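You operate a simulated robot arm through the tools that you are given. There is no shell and no other tool. Be economical: measure what you need, move in short steps, check, and stop when the job is done.

You are at the controls of a simulated robot arm. One attempt, no reset.

Task
Put the labelled blue coil on the top of the air pump away on the shelf 22. Take the white cable plug and leave it on the top of the sample table. Put the mesh screen marked "20" from the top of the rewind table on the top of the sample table and the mesh screen that says "30" on the top of the air pump. Put the ink bottle that says "R205" from the top of the rewind table on the shelf under the test table and the ink bottle that says "R250" on the bed of the width gauge. Do these in any order. Set down upright: white cable plug, ink bottle.

It is judged by the outcome, as a careful person would: the job done as asked, and still so three seconds after it is handed in. It fails if anything else is knocked over, pushed out of place, dropped, spilled or broken.

Robot
A 6-joint arm with a fingered hand on a trunk, on a base that drives. Base frame: it is fixed to the floor where the robot stands at the start and does not move with it; the origin is under the middle of the robot, x ahead of it, y to its left, z up. Lengths are in mm, angles in degrees, forces in N, time in s.
With the tool pointing down near the work surface it reaches from about 220 to 480 mm from the robot's upright axis, wherever it stands. Its first joint turns from -166.0 to 166.0 degrees. Places, roughly: bed of the width gauge (24x17 cm) [400, 3640, 780]; ink bottle [250, 2500, 750]; labelled blue coil [500, 0, 1000]; mesh screen [250, 1750, 750]; shelf 22 [-2700, 10000, 600]; shelf under the TEST table [400, 7500, 300]; top of the air pump [500, -200, 900]; top of the sample table [500, 4100, 800]; white cable plug (4x4x7 cm) [300, 1000, 900]. Payload 2.3 kg.
Tool frame: the origin (TCP) lies between the finger pads and is the grasp point; the fingertips stand 22 mm ahead of it; z points along the fingers, y is the line along which they close. The gripper opens to 112 mm. The gripper's body begins 60 mm behind the TCP. The gripper is a hand of 3 fingers: y runs from the thumb to the fingers, the wrist lies at [0, 0, -218] in the tool frame, and closing takes about 1.5 s.
Orientation is that of the tool frame in the base frame, as a unit quaternion [x, y, z, w]. With the fingers straight down and closing along the base's y, the tool's x points along the base's -x, its y along +y and its z along -z.

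Tools
- The arm moves only by the tool arm_command. Its argument "commands" is one flat list of numbers, 6 for each row, row after row: the shift along the tool's x, y, z in mm, then the turn, a rotation vector about the tool's x, y, z in degrees. In form: [x, y, z, ax, ay, az, x, y, z, ax, ay, az, ...]. A call has 1 to 20 rows; each row shifts and turns the commanded pose from where the row before left it, along the tool's axes as they then stand. "fingers" is the finger opening in mm, from 0 to 112, set as the call begins (left out, the last holds). Each row takes 0.2 s and may step no farther than 50 mm and 8.6 degrees from the row before; otherwise, or with a gripper value out of range, the whole call is refused. Where a pose cannot be reached the arm comes as near as it can. A force on the tool above 40 N (or 10 N above the force at the start of the call, whichever is more), or a blocked arm, ends the call early, and 0.2 s more pass. The fingers move at their own pace (about 72 mm/s each) and stop on an object; they squeeze with about 24 N. The grip force told is the motor's: it shows also when the fingers shut on nothing. Time passes only in rows, and 0.2 s behind the last, so rows that do not move let the fingers close. It gives the time, the measured TCP pose, the force on the tool (base axes), the opening and the grip force at its end, in the units of the frame above (readings bear some noise), with the torque about the TCP (base axes, N m) and any sound that the robot's microphone picked up.
- Cameras (640 x 400 px; columns grow to the right, rows downward): "scene" is now at [1.8, 106.5, 1587.7]; the picture's right is [-0.50, -0.87, 0.00], its down [-0.71, 0.41, -0.57] and it looks along [0.49, -0.28, -0.82] (base axes); focal length 293 px, centre (320, 200). "wrist" rides on the gripper at [66, 3, -80] in the tool frame; the picture's right is [-0.05, 1.00, 0.00], its down [-0.77, -0.04, -0.64] and it looks along [-0.64, -0.03, 0.77] (tool axes); focal length 275 px, centre (320, 200). There is no depth. A picture from a camera that has moved, and an enlarged one, comes with that camera's place and axes in the base frame and with its lens.
- get_image(camera): a new picture of that camera. It takes no simulated time.
- raise_lower(by): slides the trunk up (or, below 0, down) by that many mm; the arm and the scene camera ride with it, the base frame stays. It gives what a move gives, with no picture.
- roll_base(legs): drives the robot by 1 to 6 legs, each [ahead, left, turn to the left] in mm, mm and degrees, along the robot's own axes; the way and the turn of a leg run together, so that a leg with both is an arc; at most 1500 mm and 180 degrees a leg. The arm and the cameras ride along, it lands a little off, and it stops where it bumps. It gives what a move gives.
- finger_targets(finger1, finger2, thumb_bend): sets how far each is bent, from 0 (flat) to 1 (curled in); at 0.3 the hand is open as for a grip, at 0.7 the pads meet at the TCP. One left out holds its place. A second passes; each finger stops where it meets its share of the squeeze, and holds until it gets a number again. A gripper value or a shape takes the hand back. It gives what a move gives, with no picture; readings hold the bend of each and the force on the fingers (four entries, about 0 where the hand has none), thumb and palm.
- set_grasp(shape): the hand has 3 fingers and takes this shape, open, in about a second: jaw (thumb against the fingers, like two jaws); tri (thumb and two fingers); tip (a fingertip pinch); poke (one finger out to press); point (the index stretched); flat (the hand flat); cup (the hand cupped); fist (a fist). The gripper value then closes the fingers along that shape, each until it touches; the sizes above hold for jaw. It gives what a move gives, with no picture.
- aim_head(pan, tilt): turns the head with the scene camera to pan (to the left, within 155 degrees either way) and tilt (down, from -29 to 69), counted from straight ahead of the robot. It gives what a move gives.
- close_up(camera, box): a new picture of the part [left, top, right, bottom] of that camera's present view, enlarged. It takes no simulated time.
- sign_off(): hands the job in; it is judged then, once.

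Go step by step. Nothing tells you exact positions but the pictures and the camera data: compare them with the known pose of the tool, close in by small moves and look again before you grip or let go. The budget is 186 turns and 144 pictures, counting those below and the enlarged ones. Unless the task says otherwise, let go and move clear before handing in.

The tools are called after "Request:" as a command line: name --argument value ..., lists and objects as JSON in quotes. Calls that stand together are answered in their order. arm_command: Moves the arm, as the interface text tells. Its arguments: {"type":"object","properties":{"commands":{"type":"array","items":{"type":"number"}},"fingers":{"type":"number"}},"required":["commands"]} The other tools are called the same way: raise_lower (by) slides the trunk up or down; set_grasp (shape) gives the hand a shape; finger_targets (finger1, finger2, thumb_bend) moves the fingers one by one; roll_base (legs) drives the base; aim_head (pan, tilt) turns the head that bears the scene camera; get_image (camera) takes a picture; close_up (camera, box) takes an enlarged picture of a part of a camera's view; sign_off () hands the job in.

At the start:

```text
time_s: 0.0
tcp_pos: [277.3, -79.0, 1200.8]
tool_rot: [0.0, 1.0, 0.0, -0.001]
contact_force: [0.2, -0.2, -0.8]
torque: [0.02, 0.01, -0.01]
width: 112.0
finger_force: 0.0
shape: jaw
bend: [0.3, 0.3, 0.3]
finger forces: [0.0, 0.0, 0.0, 0.0, 0.1, 0.0]
trunk travel left (down, up): [-525.0, 65.0]
robot x, y, heading: [0.5, 2.6, 0.2]
head pan, tilt: [-29.9, 55.4]
```

scene: 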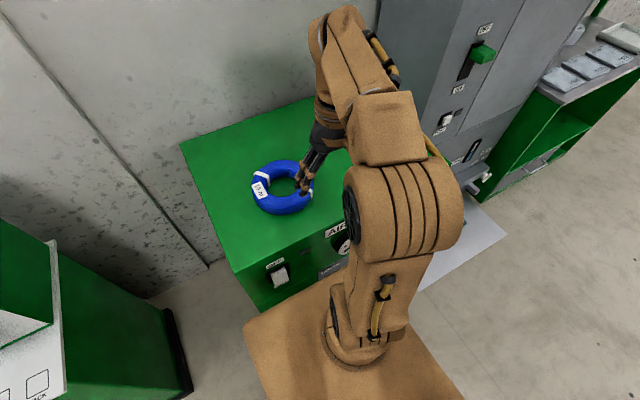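
wrist: 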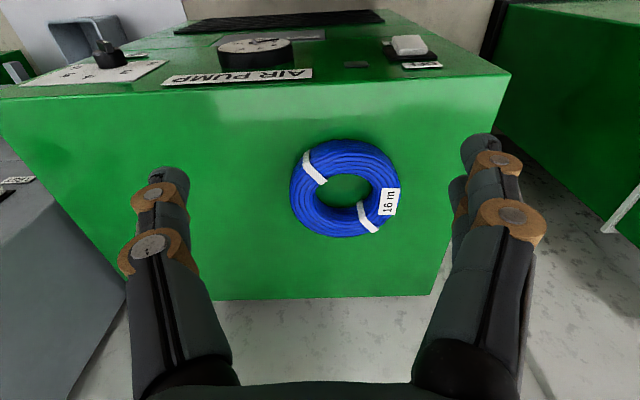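

I see the coil on the pump near (480, -48, 930). First I look around to learn the layout.

Request:
aim_head --pan 60 --tilt 25

Request:
get_image --camera "scene"

Request:
aim_head --pan 110 --tilt 15

Request:
get_image --camera "scene"

```text
time_s: 1.6
tcp_pos: [278.5, -79.1, 1199.8]
tool_rot: [0.0, 1.0, 0.0, -0.001]
contact_force: [0.0, 0.4, 0.2]
torque: [-0.01, -0.01, -0.03]
width: 111.8
finger_force: 0.0
shape: jaw
bend: [0.3, 0.3, 0.3]
finger forces: [0.0, 0.1, 0.1, 0.1, 0.0, 0.0]
trunk travel left (down, up): [-525.0, 65.0]
robot x, y, heading: [-0.7, 1.2, -0.0]
head pan, tilt: [60.0, 25.0]
```

```text
141 pictures are left
camera scene: at [-14.1, 222.0, 1632.2], right [0.87, -0.5, 0.0], down [-0.21, -0.37, -0.91], along [0.45, 0.78, -0.42], focal length 293 px, centre (320, 200)
```

scene: 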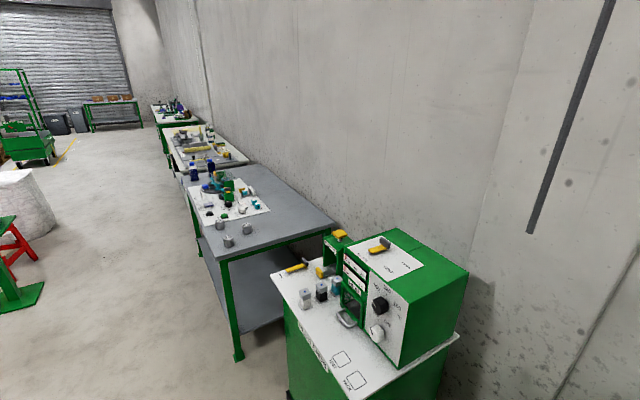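

```text
time_s: 2.8
tcp_pos: [279.4, -79.4, 1199.7]
tool_rot: [0.001, 1.0, 0.0, 0.0]
contact_force: [0.0, -0.4, 0.5]
torque: [0.02, 0.0, 0.0]
width: 111.9
finger_force: 0.1
shape: jaw
bend: [0.3, 0.3, 0.3]
finger forces: [0.0, 0.0, 0.0, 0.0, 0.1, 0.1]
trunk travel left (down, up): [-525.0, 65.0]
robot x, y, heading: [-1.2, 3.2, 0.3]
head pan, tilt: [110.0, 15.0]
```

```text
140 pictures are left
camera scene: at [-92.1, 230.0, 1648.4], right [0.94, 0.34, 0.0], down [0.09, -0.24, -0.97], along [-0.33, 0.91, -0.26], focal length 293 px, centre (320, 200)
```

scene: 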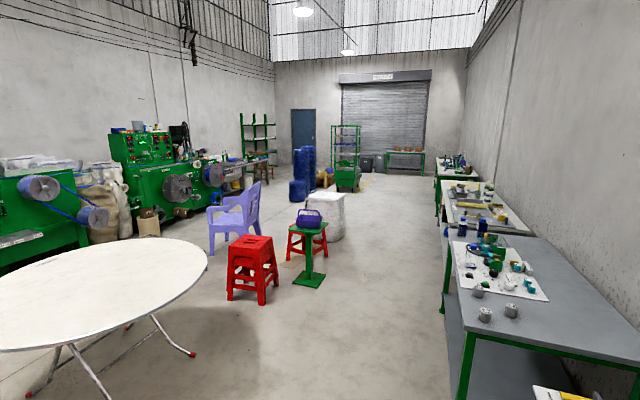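

The small green rack near column 345 fits shelf 22. I zoom in on it.

Request:
close_up --camera "scene" --box '[310, 110, 390, 200]'

Request:
close_up --camera "scene" --box '[430, 140, 560, 300]'

```text
4.44 times, centred on (350, 155) of scene
camera zoom: at [-92.1, 230.0, 1648.4], right [0.94, 0.34, 0.0], down [0.09, -0.24, -0.97], along [-0.33, 0.91, -0.26], focal length 1302 px, centre (187, 400)
```

zoom: 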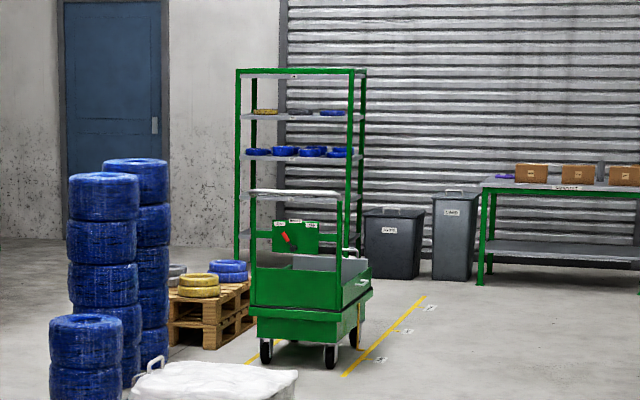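

```text
2.50 times, centred on (495, 220) of scene
camera zoom: at [-92.1, 230.0, 1648.4], right [0.94, 0.34, 0.0], down [0.09, -0.24, -0.97], along [-0.33, 0.91, -0.26], focal length 732 px, centre (-118, 150)
```

zoom: 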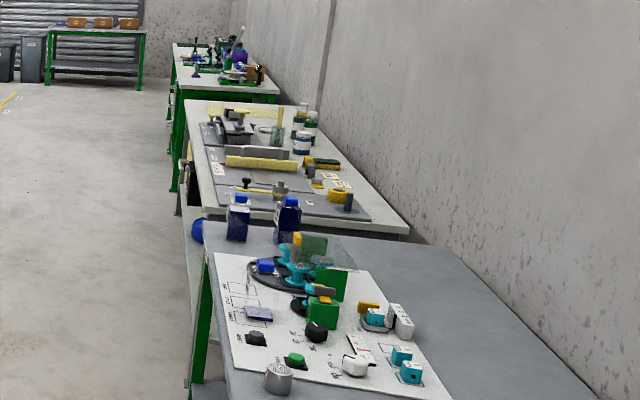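

Rack shelves look roughly 350 mm apart, so I'll hold the coil by its side rim with the hand tilted. First, lower toward it for a second view.

Request:
aim_head --pan -30 --tilt 55

Request:
arm_command --commands '[-13, 17, 35, 0, 0, 0, -13, 17, 35, 0, 0, 0, -13, 17, 35, 0, 0, 0, -13, 17, 35, 0, 0, 0]'

Request:
get_image --camera "wrist"

Request:
close_up --camera "scene" --box '[160, 80, 420, 300]'

```text
time_s: 5.1
tcp_pos: [279.0, -79.9, 1200.7]
tool_rot: [0.0, 1.0, 0.001, 0.0]
contact_force: [0.0, -0.1, 0.6]
torque: [0.02, 0.02, 0.0]
width: 112.1
finger_force: 0.1
shape: jaw
bend: [0.3, 0.3, 0.3]
finger forces: [0.0, 0.0, 0.1, 0.0, 0.0, 0.1]
trunk travel left (down, up): [-525.0, 65.0]
robot x, y, heading: [-4.3, -0.6, -0.2]
head pan, tilt: [-30.0, 55.0]
```

```text
time_s: 6.1
tcp_pos: [333.3, -10.5, 1059.5]
tool_rot: [0.0, 1.0, 0.0, -0.001]
contact_force: [-0.6, -0.7, -0.5]
torque: [-0.01, 0.05, 0.03]
width: 112.0
finger_force: 0.0
shape: jaw
bend: [0.3, 0.3, 0.3]
finger forces: [0.0, 0.0, 0.0, 0.0, 0.0, 0.0]
trunk travel left (down, up): [-525.0, 65.0]
robot x, y, heading: [-1.3, 0.3, 0.1]
head pan, tilt: [-30.0, 55.0]
```

```text
137 pictures are left
camera wrist: at [265.8, -7.7, 1139.8], right [0.05, 1.0, 0.0], down [0.77, -0.04, 0.64], along [0.64, -0.03, -0.77], focal length 275 px, centre (320, 200)
```

wrist: 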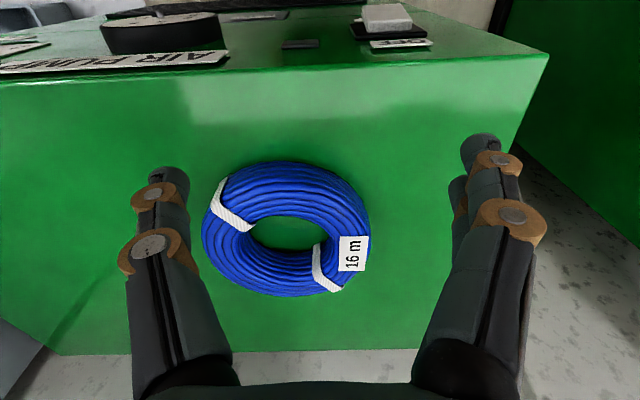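

```text
1.82 times, centred on (290, 190) of scene
camera zoom: at [3.2, 106.6, 1588.2], right [-0.5, -0.87, 0.0], down [-0.71, 0.41, -0.57], along [0.5, -0.29, -0.82], focal length 533 px, centre (374, 218)
```

zoom: 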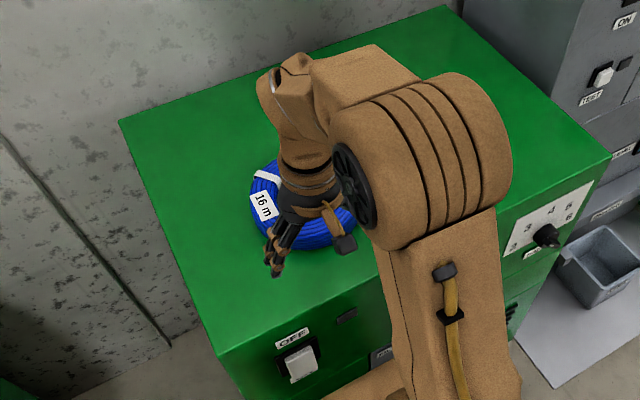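

Coil centre works out at about (471, -51, 940), outer Ø ≈175, tube ≈47. I tilt the hand 25° forward and go above the +y rim with the thumb over the hole.

Request:
arm_command --commands '[0, 0, 0, 0, -6.25, 0, 0, 0, 0, 0, -6.25, 0, 0, 0, 0, 0, -6.25, 0, 0, 0, 0, 0, -6.25, 0, -26.5, 5.9, 24.8, 0, 0, 0, -26.5, 5.9, 24.8, 0, 0, 0, -26.5, 5.9, 24.8, 0, 0, 0, -26.5, 5.9, 24.8, 0, 0, 0]' --fingers 80

Request:
get_image --camera "wrist"

Request:
close_up --camera "scene" --box '[200, 100, 400, 260]'

```text
time_s: 7.9
tcp_pos: [471.4, 12.3, 1016.1]
tool_rot: [0.001, 0.976, 0.0, 0.216]
contact_force: [0.0, 0.4, 0.7]
torque: [-0.02, 0.02, -0.03]
width: 80.2
finger_force: 0.0
shape: jaw
bend: [0.66, 0.66, 0.63]
finger forces: [0.1, 0.0, 0.1, 0.1, 0.0, 0.0]
trunk travel left (down, up): [-525.0, 65.0]
robot x, y, heading: [0.4, 2.3, -0.1]
head pan, tilt: [-30.0, 55.0]
```

```text
135 pictures are left
camera wrist: at [376.4, 15.8, 1060.6], right [0.04, 1.0, 0.02], down [0.43, -0.04, 0.9], along [0.9, -0.03, -0.43], focal length 275 px, centre (320, 200)
```

wrist: 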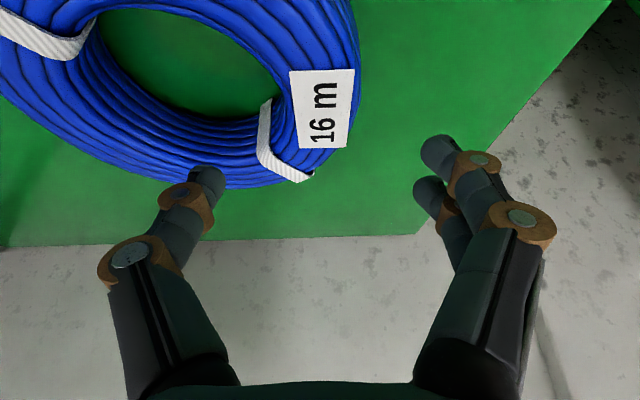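

```text
2.50 times, centred on (300, 180) of scene
camera zoom: at [3.2, 106.4, 1588.2], right [-0.5, -0.87, 0.0], down [-0.71, 0.41, -0.57], along [0.5, -0.29, -0.82], focal length 732 px, centre (370, 250)
```

zoom: 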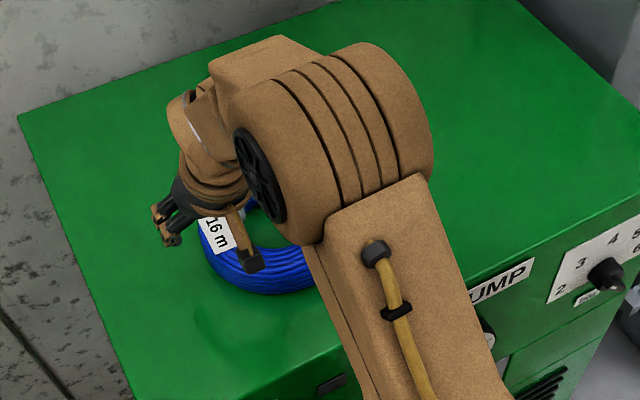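

The rim lies between thumb and fingers as computed. I lower 62 mm straight down and look.

Request:
arm_command --commands '[6.5, 0, 14, 0, 0, 0, 6.5, 0, 14, 0, 0, 0, 6.5, 0, 14, 0, 0, 0, 6.5, 0, 14, 0, 0, 0]'

Request:
get_image --camera "wrist"

```text
time_s: 8.9
tcp_pos: [469.1, 13.1, 953.4]
tool_rot: [0.001, 0.976, -0.001, 0.217]
contact_force: [1.0, -0.5, -0.1]
torque: [-0.01, 0.01, -0.04]
width: 80.1
finger_force: 0.1
shape: jaw
bend: [0.66, 0.66, 0.63]
finger forces: [0.0, 0.1, 0.0, 0.0, 0.0, 0.0]
trunk travel left (down, up): [-525.0, 65.0]
robot x, y, heading: [-1.1, 2.5, -0.1]
head pan, tilt: [-30.0, 55.0]
```

```text
133 pictures are left
camera wrist: at [374.2, 16.0, 997.7], right [0.04, 1.0, 0.02], down [0.43, -0.04, 0.9], along [0.9, -0.03, -0.43], focal length 275 px, centre (320, 200)
```

wrist: 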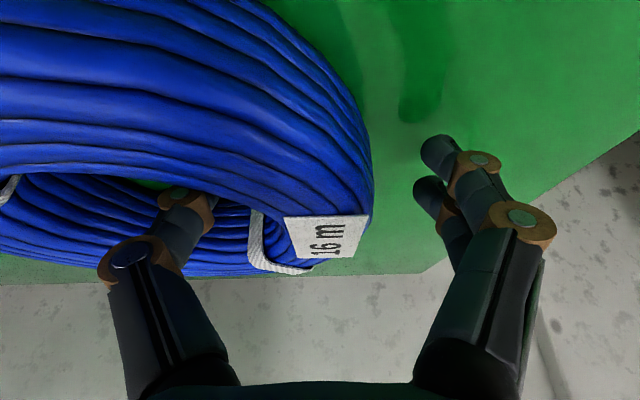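

Thumb is inside the hole and the fingers outside. I lower 7 mm more and close.

Request:
arm_command --commands '[1.5, 0, 3.2, 0, 0, 0, 1.5, 0, 3.2, 0, 0, 0]'

Request:
arm_command --commands '[0, 0, 0, 0, 0, 0, 0, 0, 0, 0, 0, 0, 0, 0, 0, 0, 0, 0, 0, 0, 0, 0, 0, 0, 0, 0, 0, 0, 0, 0, 0, 0, 0, 0, 0, 0, 0, 0, 0, 0, 0, 0, 0, 0, 0, 0, 0, 0]' --fingers 20

Request:
get_image --camera "wrist"

```text
time_s: 9.5
tcp_pos: [468.9, 11.2, 946.6]
tool_rot: [0.0, 0.976, 0.0, 0.216]
contact_force: [-0.4, 0.8, 0.2]
torque: [0.02, 0.01, 0.01]
width: 80.3
finger_force: 0.1
shape: jaw
bend: [0.66, 0.66, 0.63]
finger forces: [0.2, 0.1, 0.0, 0.0, 0.0, 0.1]
trunk travel left (down, up): [-525.0, 65.0]
robot x, y, heading: [-3.7, 1.3, -0.0]
head pan, tilt: [-30.0, 55.0]
```

```text
time_s: 11.3
tcp_pos: [469.2, 11.9, 947.2]
tool_rot: [0.0, 0.976, 0.0, 0.216]
contact_force: [0.8, -0.6, 0.0]
torque: [0.01, 0.03, 0.07]
width: 28.4
finger_force: 23.7
shape: jaw
bend: [0.74, 0.73, 0.7]
finger forces: [11.9, 10.8, 0.0, 0.0, 21.2, 0.0]
trunk travel left (down, up): [-525.0, 65.0]
robot x, y, heading: [0.4, 0.7, 0.0]
head pan, tilt: [-30.0, 55.0]
```

```text
132 pictures are left
camera wrist: at [375.0, 15.3, 991.0], right [0.04, 1.0, 0.02], down [0.43, -0.04, 0.9], along [0.9, -0.03, -0.43], focal length 275 px, centre (320, 200)
```

wrist: 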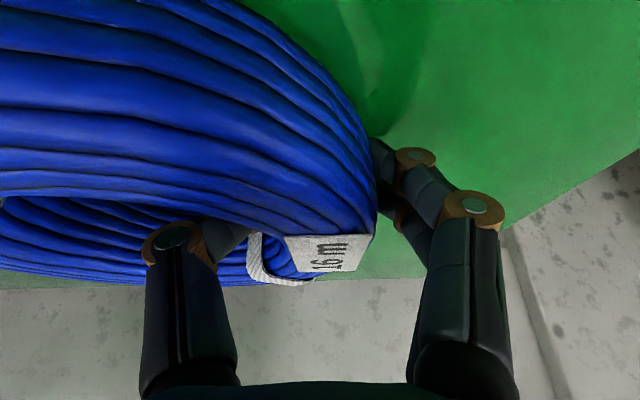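

All three fingers bear on the tube. I lift gently and check.

Request:
arm_command --commands '[-4.2, 0, -9, 0, 0, 0, -4.2, 0, -9, 0, 0, 0, -4.2, 0, -9, 0, 0, 0, -4.2, 0, -9, 0, 0, 0, -4.2, 0, -9, 0, 0, 0, -4.2, 0, -9, 0, 0, 0]'

Request:
get_image --camera "wrist"

Request:
close_up --camera "scene" --box '[200, 100, 400, 260]'

```text
time_s: 12.7
tcp_pos: [469.7, 12.8, 1006.9]
tool_rot: [0.0, 0.976, 0.0, 0.216]
contact_force: [0.2, 0.2, -4.6]
torque: [0.32, 0.05, 0.0]
width: 28.3
finger_force: 23.8
shape: jaw
bend: [0.74, 0.74, 0.7]
finger forces: [12.2, 11.3, 0.0, 0.1, 21.4, 0.0]
trunk travel left (down, up): [-525.0, 65.0]
robot x, y, heading: [1.3, 1.4, 0.0]
head pan, tilt: [-30.0, 55.0]
```

```text
131 pictures are left
camera wrist: at [374.3, 15.7, 1051.1], right [0.04, 1.0, 0.02], down [0.43, -0.04, 0.9], along [0.9, -0.03, -0.43], focal length 275 px, centre (320, 200)
```

wrist: 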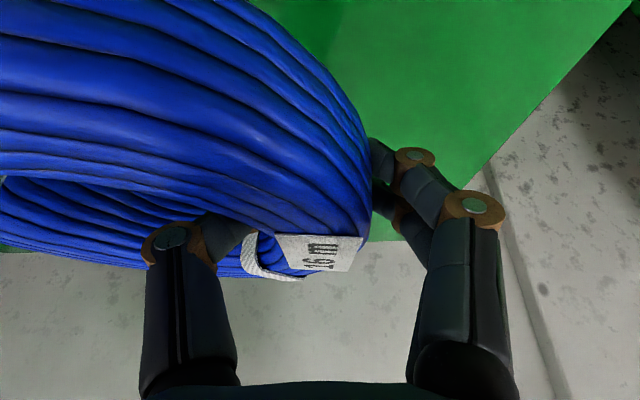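

```text
2.50 times, centred on (300, 180) of scene
camera zoom: at [2.8, 106.1, 1588.2], right [-0.5, -0.87, 0.0], down [-0.71, 0.41, -0.57], along [0.5, -0.29, -0.82], focal length 732 px, centre (370, 250)
```

zoom: 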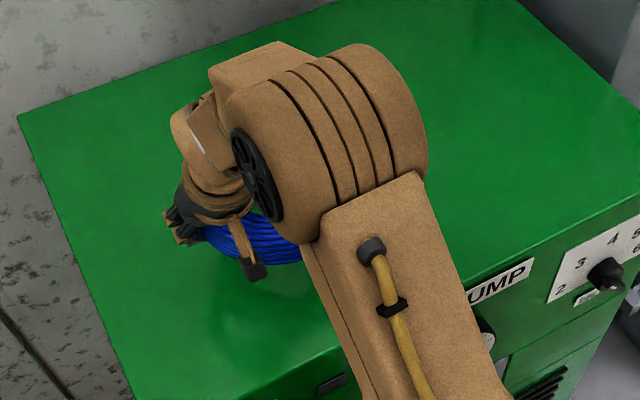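

The coil is held (about 0.5 kg). I retract the arm, back off and drive along the free lane toward the rack.

Request:
arm_command --commands '[19.3, 0, -25.6, 0, 0, 0, 19.3, 0, -25.6, 0, 0, 0, 19.3, 0, -25.6, 0, 0, 0, 19.3, 0, -25.6, 0, 0, 0, 19.3, 0, -25.6, 0, 0, 0, 19.3, 0, -25.6, 0, 0, 0]'

Request:
roll_base --legs '[[-450, 0, 0], [0, 0, 90], [1500, 0, 0], [1500, 0, 0], [1500, 0, 0], [500, 0, 0]]'

Request:
aim_head --pan 20 --tilt 10

Request:
get_image --camera "scene"

```text
time_s: 14.1
tcp_pos: [297.3, 12.6, 1097.1]
tool_rot: [0.0, 0.976, -0.001, 0.217]
contact_force: [-0.8, -0.6, -5.0]
torque: [0.3, 0.04, -0.04]
width: 28.3
finger_force: 24.3
shape: jaw
bend: [0.74, 0.74, 0.7]
finger forces: [12.1, 11.5, 0.0, 0.0, 21.2, 0.1]
trunk travel left (down, up): [-525.0, 65.0]
robot x, y, heading: [0.7, 2.9, -0.4]
head pan, tilt: [-30.0, 55.0]
```

```text
time_s: 44.3
tcp_pos: [-362.6, 5334.6, 1096.2]
tool_rot: [-0.684, 0.696, 0.152, 0.155]
contact_force: [-0.1, 0.7, -4.3]
torque: [-0.04, 0.33, 0.0]
width: 28.1
finger_force: 24.2
shape: jaw
bend: [0.74, 0.74, 0.7]
finger forces: [12.2, 11.4, 0.1, 0.0, 21.5, 0.0]
trunk travel left (down, up): [-525.0, 65.0]
robot x, y, heading: [-354.3, 5034.0, 89.0]
head pan, tilt: [-30.0, 55.0]
```

```text
time_s: 45.5
tcp_pos: [-362.6, 5333.9, 1097.1]
tool_rot: [-0.684, 0.697, 0.151, 0.155]
contact_force: [-0.3, -0.2, -4.1]
torque: [0.01, 0.3, -0.02]
width: 28.0
finger_force: 24.0
shape: jaw
bend: [0.74, 0.74, 0.7]
finger forces: [12.2, 11.4, 0.0, 0.1, 21.4, 0.0]
trunk travel left (down, up): [-525.0, 65.0]
robot x, y, heading: [-355.7, 5036.5, 89.1]
head pan, tilt: [20.0, 10.0]
```

```text
129 pictures are left
camera scene: at [-527.0, 5067.5, 1656.5], right [0.95, 0.33, 0.0], down [0.06, -0.17, -0.98], along [-0.32, 0.93, -0.17], focal length 293 px, centre (320, 200)
```

scene: 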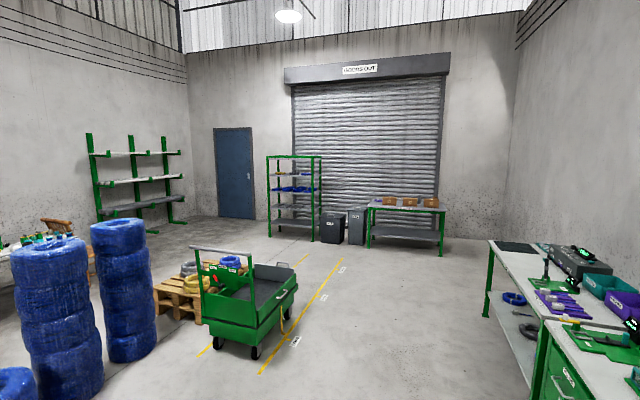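

The rack front is at about y=9880, x from -3190 to -2240. I zoom on it to find shelf 22.

Request:
close_up --camera "scene" --box '[250, 145, 340, 250]'

Request:
roll_base --legs '[[1500, 250, 0], [1500, 100, 0], [550, 0, 0], [0, 1400, 0]]'

Request:
get_image --camera "scene"

```text
3.81 times, centred on (295, 198) of scene
camera zoom: at [-527.0, 5067.5, 1656.5], right [0.95, 0.33, 0.0], down [0.06, -0.17, -0.98], along [-0.32, 0.93, -0.17], focal length 1116 px, centre (415, 210)
```

zoom: 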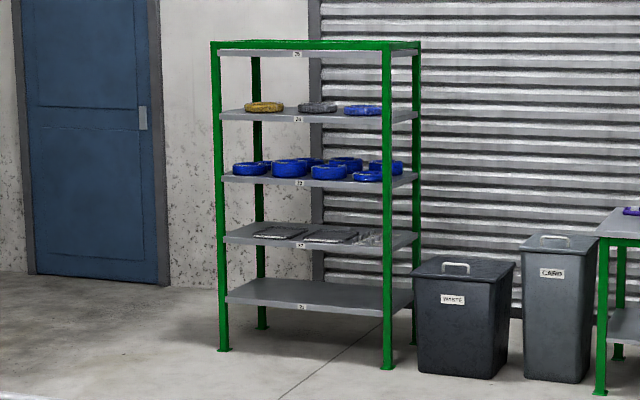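

```text
refused: leg 1 is longer than a leg can be; nothing moved
```

```text
127 pictures are left
camera scene: at [-527.0, 5067.5, 1656.5], right [0.95, 0.33, 0.0], down [0.06, -0.17, -0.98], along [-0.32, 0.93, -0.17], focal length 293 px, centre (320, 200)
```

scene: 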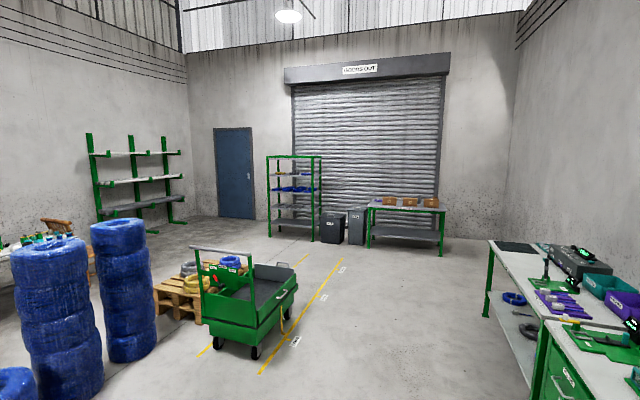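

Shelf 22 should be the second from below (z≈600). I drive around the cart to the rack.

Request:
roll_base --legs '[[1400, 200, 0], [1400, 100, 0], [550, 0, 0], [0, 1450, 0]]'

Request:
get_image --camera "scene"

```text
time_s: 68.8
tcp_pos: [-1848.4, 8849.6, 1096.4]
tool_rot: [-0.661, 0.719, 0.146, 0.159]
contact_force: [-0.2, -0.4, -5.5]
torque: [-0.01, 0.29, 0.0]
width: 27.6
finger_force: 23.5
shape: jaw
bend: [0.74, 0.74, 0.7]
finger forces: [12.4, 11.4, 0.0, 0.0, 21.5, 0.0]
trunk travel left (down, up): [-525.0, 65.0]
robot x, y, heading: [-1865.3, 8552.4, 85.2]
head pan, tilt: [20.0, 10.0]
```

```text
126 pictures are left
camera scene: at [-2031.3, 8595.2, 1656.5], right [0.96, 0.26, 0.0], down [0.05, -0.17, -0.98], along [-0.26, 0.95, -0.17], focal length 293 px, centre (320, 200)
```

scene: 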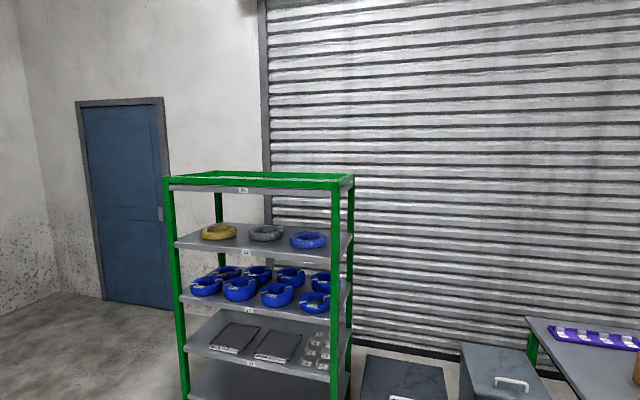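

I zoom on the shelf labels.

Request:
aim_head --pan 30 --tilt 30

Request:
close_up --camera "scene" --box '[180, 60, 460, 320]'

```text
time_s: 69.6
tcp_pos: [-1849.1, 8850.2, 1096.3]
tool_rot: [-0.661, 0.718, 0.146, 0.159]
contact_force: [0.3, -0.2, -4.9]
torque: [0.02, 0.31, -0.02]
width: 27.9
finger_force: 23.6
shape: jaw
bend: [0.74, 0.74, 0.7]
finger forces: [12.3, 11.4, 0.0, 0.0, 21.5, 0.0]
trunk travel left (down, up): [-525.0, 65.0]
robot x, y, heading: [-1858.4, 8551.0, 85.3]
head pan, tilt: [30.0, 30.0]
```

```text
1.54 times, centred on (320, 190) of scene
camera zoom: at [-2045.2, 8587.3, 1624.3], right [0.9, 0.43, 0.0], down [0.21, -0.45, -0.87], along [-0.37, 0.78, -0.5], focal length 451 px, centre (320, 215)
```

zoom: 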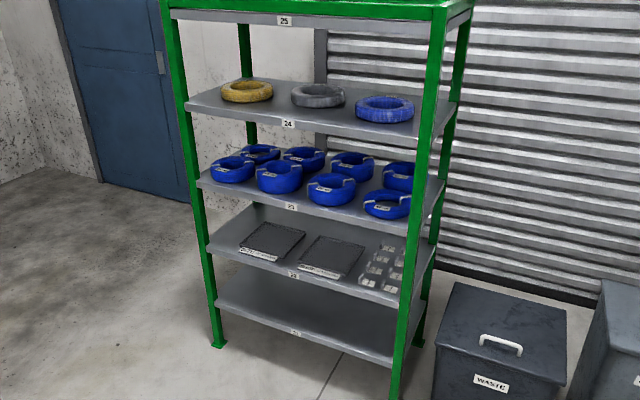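

Shelves are 21 to 25 from the bottom, so 22 holds the two screens, with free room at its left. I move in front of it.

Request:
roll_base --legs '[[0, 1120, 0], [200, 0, 4.7]]'

Request:
aim_head --pan 0 --tilt 40

Request:
get_image --camera "scene"

```text
time_s: 76.5
tcp_pos: [-2977.4, 9152.3, 1097.3]
tool_rot: [-0.687, 0.693, 0.153, 0.154]
contact_force: [0.1, -0.5, -4.5]
torque: [-0.01, 0.31, -0.02]
width: 27.8
finger_force: 23.8
shape: jaw
bend: [0.74, 0.74, 0.7]
finger forces: [12.3, 11.5, 0.1, 0.0, 21.6, 0.0]
trunk travel left (down, up): [-525.0, 65.0]
robot x, y, heading: [-2968.5, 8854.9, 89.7]
head pan, tilt: [30.0, 30.0]
```

```text
time_s: 77.5
tcp_pos: [-2978.1, 9151.4, 1096.3]
tool_rot: [-0.687, 0.694, 0.152, 0.154]
contact_force: [0.1, -0.6, -4.2]
torque: [-0.05, 0.31, 0.02]
width: 28.3
finger_force: 24.5
shape: jaw
bend: [0.74, 0.74, 0.7]
finger forces: [12.3, 11.5, 0.0, 0.0, 21.6, 0.0]
trunk travel left (down, up): [-525.0, 65.0]
robot x, y, heading: [-2966.5, 8854.8, 89.4]
head pan, tilt: [0.0, 40.0]
```

```text
124 pictures are left
camera scene: at [-3108.1, 8882.0, 1608.9], right [1.0, -0.01, 0.0], down [-0.01, -0.64, -0.77], along [0.01, 0.77, -0.64], focal length 293 px, centre (320, 200)
```

scene: 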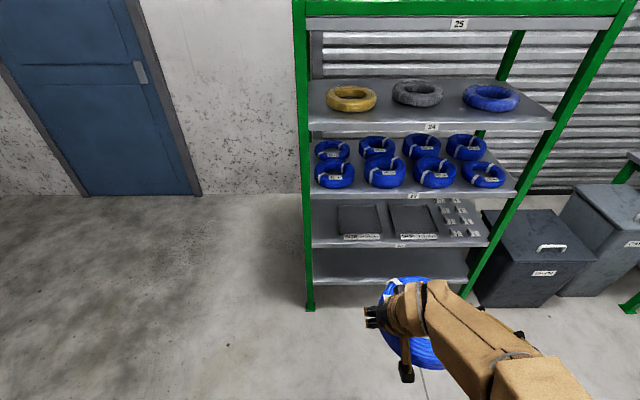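

I zoom in to read the labels with care.

Request:
close_up --camera "scene" --box '[300, 110, 520, 300]'

Request:
close_up --camera "scene" --box '[390, 185, 430, 285]'

```text
2.11 times, centred on (410, 205) of scene
camera zoom: at [-3108.1, 8882.0, 1608.9], right [1.0, -0.01, 0.0], down [-0.01, -0.64, -0.77], along [0.01, 0.77, -0.64], focal length 617 px, centre (130, 190)
```

zoom: 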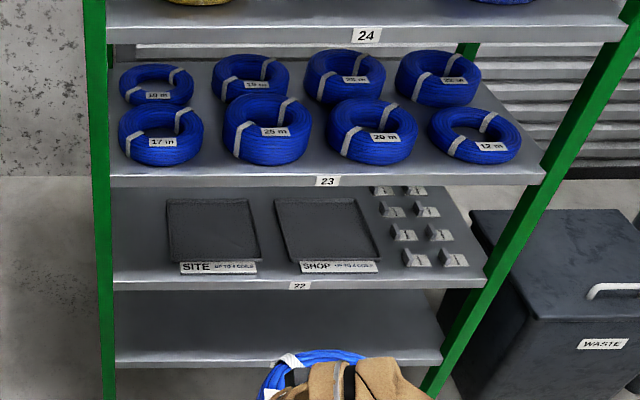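

```text
4.00 times, centred on (410, 235) of scene
camera zoom: at [-3108.1, 8882.0, 1608.9], right [1.0, -0.01, 0.0], down [-0.01, -0.64, -0.77], along [0.01, 0.77, -0.64], focal length 1172 px, centre (-40, 60)
```

zoom: 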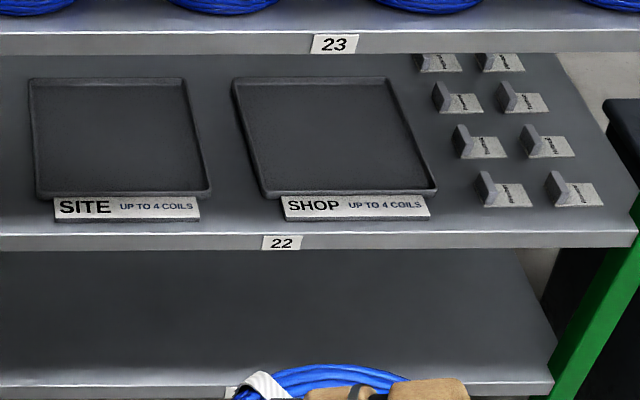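

Shelf 22 has trays "SITE" and "SHOP" plus small holders; I read the small ones to see whether they say where the coil belongs.

Request:
close_up --camera "scene" --box '[430, 195, 490, 245]'

Request:
close_up --camera "scene" --box '[300, 60, 540, 200]'

```text
8.00 times, centred on (460, 220) of scene
camera zoom: at [-3108.1, 8882.0, 1608.9], right [1.0, -0.01, 0.0], down [-0.01, -0.64, -0.77], along [0.01, 0.77, -0.64], focal length 2344 px, centre (-800, 40)
```

zoom: 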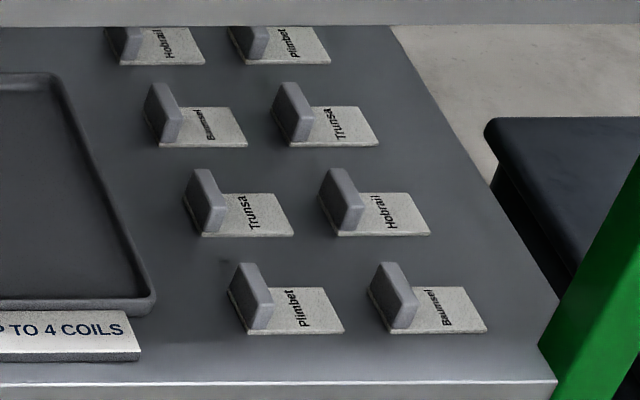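

```text
2.67 times, centred on (420, 130) of scene
camera zoom: at [-3108.1, 8882.0, 1608.9], right [1.0, -0.01, 0.0], down [-0.01, -0.64, -0.77], along [0.01, 0.77, -0.64], focal length 781 px, centre (53, 387)
```

zoom: 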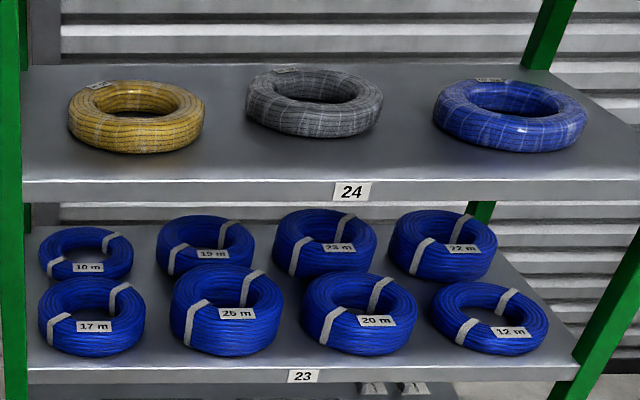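

The left gap on shelf 22 is only ~130 mm, so a tray is the proper place. I check the cart's labels for a hint on which tray, looking back at it.

Request:
aim_head --pan -136 --tilt 25

Request:
get_image --camera "scene"

```text
time_s: 79.7
tcp_pos: [-2977.2, 9152.2, 1095.8]
tool_rot: [-0.687, 0.694, 0.153, 0.155]
contact_force: [0.4, 0.3, -4.4]
torque: [-0.07, 0.31, -0.03]
width: 27.8
finger_force: 23.7
shape: jaw
bend: [0.74, 0.74, 0.7]
finger forces: [12.3, 11.5, 0.1, 0.0, 21.6, 0.0]
trunk travel left (down, up): [-525.0, 65.0]
robot x, y, heading: [-2967.7, 8854.3, 89.5]
head pan, tilt: [-136.0, 25.0]
```

```text
119 pictures are left
camera scene: at [-3045.3, 8730.1, 1632.2], right [-0.73, -0.69, 0.0], down [-0.29, 0.31, -0.91], along [0.62, -0.66, -0.42], focal length 293 px, centre (320, 200)
```

scene: 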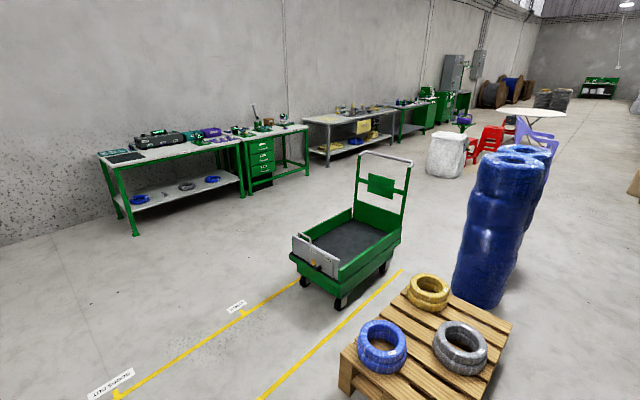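

No rule is posted. I'll set the coil in the SITE tray on shelf 22 (centre ≈ (-2893, 9983), shelf z≈565), fingers over a tray corner. I lower the trunk and drive closer.

Request:
raise_lower --by -400

Request:
roll_base --legs '[[395, -97, 0]]'

Request:
aim_head --pan 0 --tilt 40

Request:
get_image --camera "scene"

```text
time_s: 83.5
tcp_pos: [-2977.6, 9151.4, 695.2]
tool_rot: [-0.687, 0.694, 0.153, 0.154]
contact_force: [0.0, 0.5, -3.9]
torque: [-0.05, 0.3, -0.01]
width: 27.9
finger_force: 23.5
shape: jaw
bend: [0.74, 0.74, 0.7]
finger forces: [12.3, 11.5, 0.1, 0.0, 21.5, 0.0]
trunk travel left (down, up): [-125.0, 465.0]
robot x, y, heading: [-2963.9, 8853.0, 89.4]
head pan, tilt: [-136.0, 25.0]
```

```text
time_s: 86.0
tcp_pos: [-2881.7, 9543.5, 695.6]
tool_rot: [-0.689, 0.692, 0.153, 0.154]
contact_force: [-0.7, 0.4, -5.9]
torque: [-0.01, 0.32, 0.04]
width: 27.9
finger_force: 23.9
shape: jaw
bend: [0.74, 0.74, 0.7]
finger forces: [12.3, 11.4, 0.1, 0.0, 21.6, 0.0]
trunk travel left (down, up): [-125.0, 465.0]
robot x, y, heading: [-2869.7, 9248.4, 89.8]
head pan, tilt: [-136.0, 25.0]
```

```text
time_s: 88.2
tcp_pos: [-2882.9, 9543.8, 695.5]
tool_rot: [-0.688, 0.692, 0.152, 0.153]
contact_force: [-0.4, 0.0, -4.0]
torque: [-0.04, 0.33, 0.02]
width: 27.9
finger_force: 23.9
shape: jaw
bend: [0.74, 0.74, 0.7]
finger forces: [12.3, 11.3, 0.0, 0.0, 21.7, 0.1]
trunk travel left (down, up): [-125.0, 465.0]
robot x, y, heading: [-2873.0, 9244.5, 89.9]
head pan, tilt: [0.0, 40.0]
```

```text
118 pictures are left
camera scene: at [-3011.1, 9272.5, 1208.9], right [1.0, 0.0, 0.0], down [0.0, -0.64, -0.77], along [0.0, 0.77, -0.64], focal length 293 px, centre (320, 200)
```

scene: 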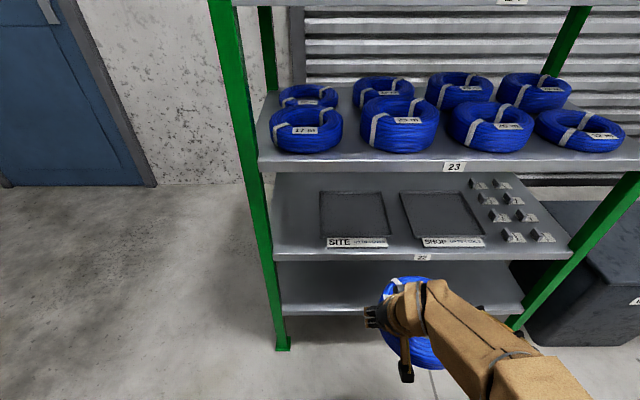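

Second view puts shelf 22 at z≈600, its front edge near y=9793 and the SITE tray centre near (-2906, 9942). I now yaw the hand 45° left and tilt it further.

Request:
arm_command --commands '[-27, 0, 12.7, 0, 0, 0, -27, 0, 12.7, 0, 0, 0, 0, 0, 0, -3.17, 0, -6.8, 0, 0, 0, -3.17, 0, -6.8, 0, 0, 0, -3.17, 0, -6.8, 0, 0, 0, -3.17, 0, -6.8, 0, 0, 0, -3.17, 0, -6.8, 0, 0, 0, -3.17, 0, -6.8, 0, 0, 0, 0, -7.5, 0, 0, 0, 0, 0, -7.5, 0, 0, 0, 0, 0, -7.5, 0, 0, 0, 0, 0, -7.5, 0]'

Request:
get_image --camera "scene"

Request:
get_image --camera "wrist"

```text
time_s: 90.8
tcp_pos: [-3036.7, 9599.7, 815.1]
tool_rot: [0.82, -0.345, -0.422, -0.178]
contact_force: [0.7, -0.2, -4.1]
torque: [-0.26, 0.21, 0.02]
width: 27.8
finger_force: 23.7
shape: jaw
bend: [0.74, 0.74, 0.7]
finger forces: [12.0, 11.9, 0.1, 0.0, 20.3, 0.0]
out of reach, approached as far as the arm can: row 8, 9, 10, 11, 12
trunk travel left (down, up): [-125.0, 465.0]
robot x, y, heading: [-2867.0, 9245.5, 89.9]
head pan, tilt: [0.0, 40.0]
```

```text
117 pictures are left
camera scene: at [-3011.3, 9272.5, 1208.9], right [1.0, 0.0, 0.0], down [0.0, -0.64, -0.77], along [0.0, 0.77, -0.64], focal length 293 px, centre (320, 200)
```

scene: 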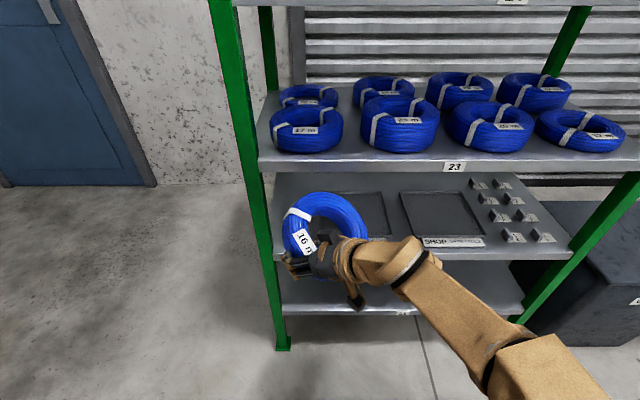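

```text
116 pictures are left
camera wrist: at [-2966.8, 9523.7, 807.1], right [-0.73, -0.68, 0.04], down [0.07, -0.03, 1.0], along [-0.68, 0.73, 0.07], focal length 275 px, centre (320, 200)
```

wrist: 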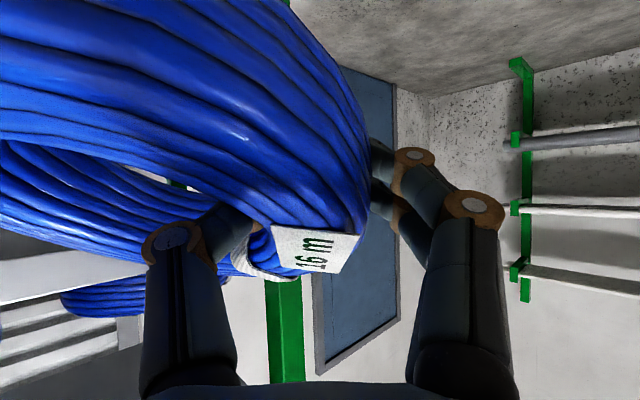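

The wrist was too close to the trunk, so the TCP drifted out. I back the base 180 mm and extend the arm instead.

Request:
roll_base --legs '[[-180, 0, 0]]'

Request:
arm_command --commands '[-12, -21, 17.5, 0, 0, 0, -12, -21, 17.5, 0, 0, 0, -12, -21, 17.5, 0, 0, 0]'

```text
time_s: 92.3
tcp_pos: [-3038.2, 9420.1, 813.7]
tool_rot: [0.821, -0.343, -0.421, -0.177]
contact_force: [-0.4, 0.4, -4.5]
torque: [-0.24, 0.16, -0.01]
width: 27.7
finger_force: 24.0
shape: jaw
bend: [0.74, 0.74, 0.7]
finger forces: [11.9, 12.0, 0.1, 0.0, 20.5, 0.1]
trunk travel left (down, up): [-125.0, 465.0]
robot x, y, heading: [-2869.4, 9062.0, 89.9]
head pan, tilt: [0.0, 40.0]
```

```text
time_s: 93.1
tcp_pos: [-3043.2, 9509.3, 819.3]
tool_rot: [0.821, -0.344, -0.421, -0.176]
contact_force: [-0.3, 0.1, -4.3]
torque: [-0.24, 0.15, 0.04]
width: 27.9
finger_force: 24.5
shape: jaw
bend: [0.74, 0.74, 0.7]
finger forces: [11.9, 11.9, 0.1, 0.0, 20.9, 0.0]
out of reach, approached as far as the arm can: row 1, 2
trunk travel left (down, up): [-125.0, 465.0]
robot x, y, heading: [-2871.4, 9068.2, 90.0]
head pan, tilt: [0.0, 40.0]
```

The pose now holds. I lower the arm 100 mm and check it stays reachable.

Request:
arm_command --commands '[27.2, 0, 19.4, 0, 0, 0, 27.2, 0, 19.4, 0, 0, 0, 27.2, 0, 19.4, 0, 0, 0]'

Request:
get_image --camera "scene"

```text
time_s: 93.9
tcp_pos: [-3085.9, 9520.2, 784.7]
tool_rot: [0.822, -0.346, -0.417, -0.176]
contact_force: [-0.3, -0.2, -3.9]
torque: [-0.25, 0.17, 0.03]
width: 27.7
finger_force: 23.7
shape: jaw
bend: [0.74, 0.74, 0.7]
finger forces: [12.0, 12.1, 0.1, 0.1, 21.6, 0.0]
out of reach, approached as far as the arm can: row 1, 2, 3
trunk travel left (down, up): [-125.0, 465.0]
robot x, y, heading: [-2870.3, 9065.9, 90.3]
head pan, tilt: [0.0, 40.0]
```

```text
115 pictures are left
camera scene: at [-3011.9, 9092.7, 1208.8], right [1.0, 0.0, 0.0], down [0.0, -0.64, -0.77], along [0.0, 0.77, -0.64], focal length 293 px, centre (320, 200)
```

scene: 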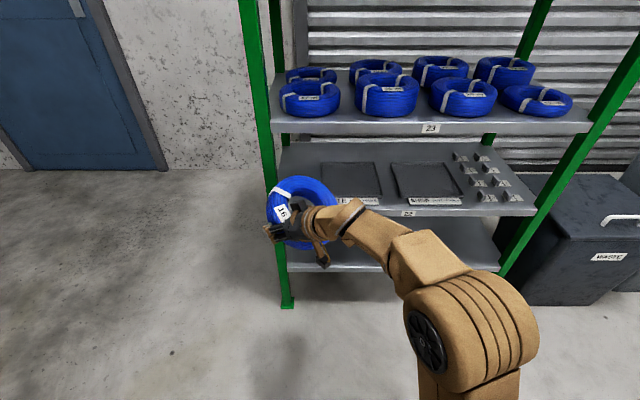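

The 45° yaw plus strong tilt isn't reachable there. I undo the yaw (the coil can sit with a small gap at the tray's left wall) and bring the hand back to the middle.

Request:
arm_command --commands '[0, 0, 0, 6.1, 0, 4.4, 0, 0, 0, 6.1, 0, 4.4, 0, 0, 0, 6.1, 0, 4.4, 0, 0, 0, 6.1, 0, 4.4, 0, 0, 0, 6.1, 0, 4.4, 0, 0, 0, 6.1, 0, 4.4, 0, -25, 0, 0, 0, 0, 0, -25, 0, 0, 0, 0, 0, -25, 0, 0, 0, 0, 0, -25, 0, 0, 0, 0]'

```text
time_s: 96.1
tcp_pos: [-2986.9, 9532.6, 776.3]
tool_rot: [0.696, -0.573, -0.33, -0.28]
contact_force: [0.0, -0.6, -4.3]
torque: [-0.06, 0.31, 0.0]
width: 27.7
finger_force: 24.2
shape: jaw
bend: [0.74, 0.74, 0.7]
finger forces: [12.0, 11.8, 0.0, 0.1, 23.1, 0.1]
out of reach, approached as far as the arm can: row 3, 4
trunk travel left (down, up): [-125.0, 465.0]
robot x, y, heading: [-2872.6, 9065.6, 90.2]
head pan, tilt: [0.0, 40.0]
```

Now the hand is nearly straight ahead with about 51° tilt. I lower it 80 mm to test reach.

Request:
arm_command --commands '[20.8, 0, 16.7, 0, 0, 0, 20.8, 0, 16.7, 0, 0, 0, 20.8, 0, 16.7, 0, 0, 0, 3, -23.6, -3.3, 0, 0, 0, 3, -23.6, -3.3, 0, 0, 0]'

Request:
get_image --camera "scene"

```text
time_s: 97.3
tcp_pos: [-2957.6, 9530.2, 709.6]
tool_rot: [0.695, -0.576, -0.325, -0.282]
contact_force: [-0.4, 0.0, -4.2]
torque: [-0.11, 0.34, 0.0]
width: 27.6
finger_force: 24.0
shape: jaw
bend: [0.74, 0.75, 0.7]
finger forces: [11.5, 11.5, 0.0, 0.0, 23.4, 0.0]
out of reach, approached as far as the arm can: row 4, 5
trunk travel left (down, up): [-125.0, 465.0]
robot x, y, heading: [-2869.9, 9063.5, 90.1]
head pan, tilt: [0.0, 40.0]
```

```text
114 pictures are left
camera scene: at [-3011.7, 9092.6, 1208.9], right [1.0, 0.0, 0.0], down [0.0, -0.64, -0.77], along [0.0, 0.77, -0.64], focal length 293 px, centre (320, 200)
```

scene: 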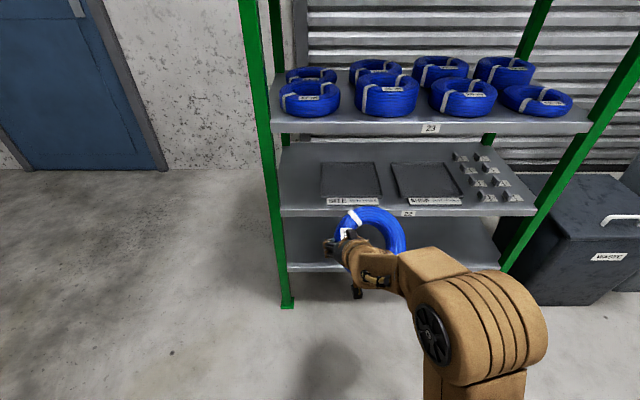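

Extending further out should help. I extend 60 mm and centre again.

Request:
arm_command --commands '[-18.4, -5.5, 23, 0, 0, 0, -18.4, -5.5, 23, 0, 0, 0, 3, -23.6, -3.3, 0, 0, 0, 3, -23.6, -3.3, 0, 0, 0]'

Request:
raise_lower --by -60

Request:
close_up --camera "scene" --box '[240, 100, 560, 300]'

```text
time_s: 98.3
tcp_pos: [-2940.3, 9591.6, 711.1]
tool_rot: [0.698, -0.58, -0.315, -0.277]
contact_force: [-0.3, -0.3, -4.7]
torque: [-0.11, 0.27, 0.02]
width: 27.6
finger_force: 24.2
shape: jaw
bend: [0.74, 0.75, 0.7]
finger forces: [11.6, 11.6, 0.0, 0.0, 23.9, 0.0]
out of reach, approached as far as the arm can: row 3, 4
trunk travel left (down, up): [-125.0, 465.0]
robot x, y, heading: [-2869.8, 9061.4, 90.0]
head pan, tilt: [0.0, 40.0]
```

```text
time_s: 99.3
tcp_pos: [-2940.4, 9591.4, 650.5]
tool_rot: [0.699, -0.58, -0.315, -0.276]
contact_force: [0.4, -0.6, -5.2]
torque: [-0.1, 0.31, -0.02]
width: 27.8
finger_force: 23.5
shape: jaw
bend: [0.74, 0.75, 0.7]
finger forces: [11.6, 11.6, 0.0, 0.1, 23.9, 0.1]
trunk travel left (down, up): [-65.0, 525.0]
robot x, y, heading: [-2871.5, 9066.6, 89.9]
head pan, tilt: [0.0, 40.0]
```

```text
2.00 times, centred on (400, 200) of scene
camera zoom: at [-3011.7, 9092.7, 1148.8], right [1.0, 0.0, 0.0], down [0.0, -0.64, -0.77], along [0.0, 0.77, -0.64], focal length 586 px, centre (160, 200)
```

zoom: 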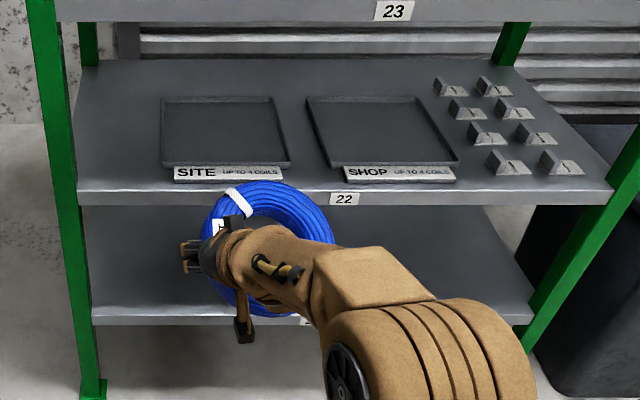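

The tray centre measures (-2909, 9932). I raise slightly for clearance and drive in, in two steps with a look between.

Request:
raise_lower --by 47

Request:
roll_base --legs '[[190, 26, 0]]'

Request:
get_image --camera "scene"

Request:
get_image --camera "wrist"

```text
time_s: 100.2
tcp_pos: [-2940.3, 9591.6, 696.9]
tool_rot: [0.699, -0.58, -0.315, -0.276]
contact_force: [-0.5, -0.3, -5.1]
torque: [-0.07, 0.32, -0.01]
width: 27.7
finger_force: 24.1
shape: jaw
bend: [0.74, 0.75, 0.7]
finger forces: [11.7, 11.7, 0.0, 0.0, 24.0, 0.1]
trunk travel left (down, up): [-112.0, 478.0]
robot x, y, heading: [-2868.2, 9064.4, 89.8]
head pan, tilt: [0.0, 40.0]
```

```text
time_s: 101.7
tcp_pos: [-2965.9, 9780.9, 697.7]
tool_rot: [0.699, -0.581, -0.314, -0.276]
contact_force: [-0.7, -1.0, -4.9]
torque: [-0.06, 0.24, -0.03]
width: 27.6
finger_force: 23.8
shape: jaw
bend: [0.74, 0.75, 0.7]
finger forces: [11.5, 11.7, 0.1, 0.1, 24.1, 0.1]
trunk travel left (down, up): [-112.0, 478.0]
robot x, y, heading: [-2897.6, 9251.6, 89.7]
head pan, tilt: [0.0, 40.0]
```

```text
112 pictures are left
camera scene: at [-3037.3, 9283.7, 1195.9], right [1.0, 0.0, 0.0], down [0.0, -0.64, -0.77], along [0.0, 0.77, -0.64], focal length 293 px, centre (320, 200)
```

scene: 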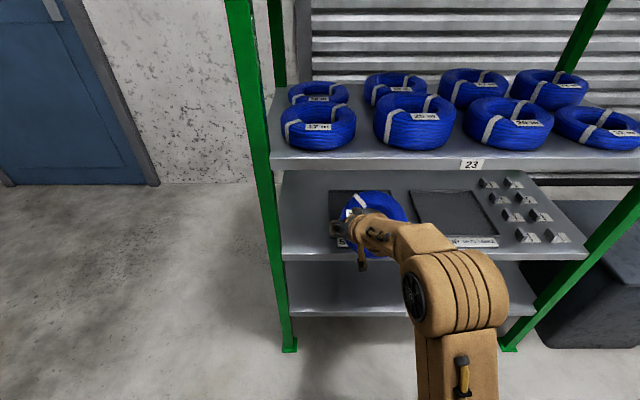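

```text
111 pictures are left
camera wrist: at [-2951.5, 9679.3, 699.2], right [-0.99, -0.14, 0.01], down [0.01, 0.02, 1.0], along [-0.14, 0.99, -0.02], focal length 275 px, centre (320, 200)
```

wrist: 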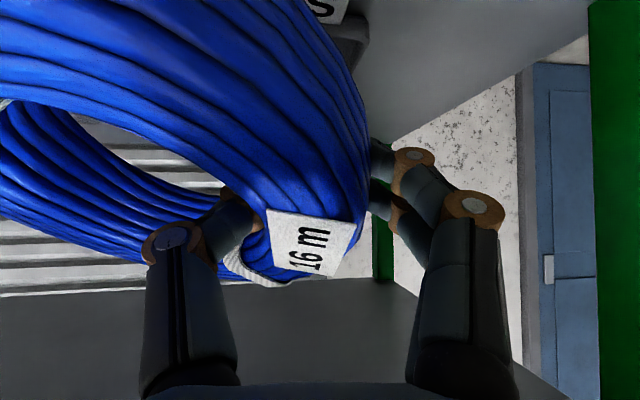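

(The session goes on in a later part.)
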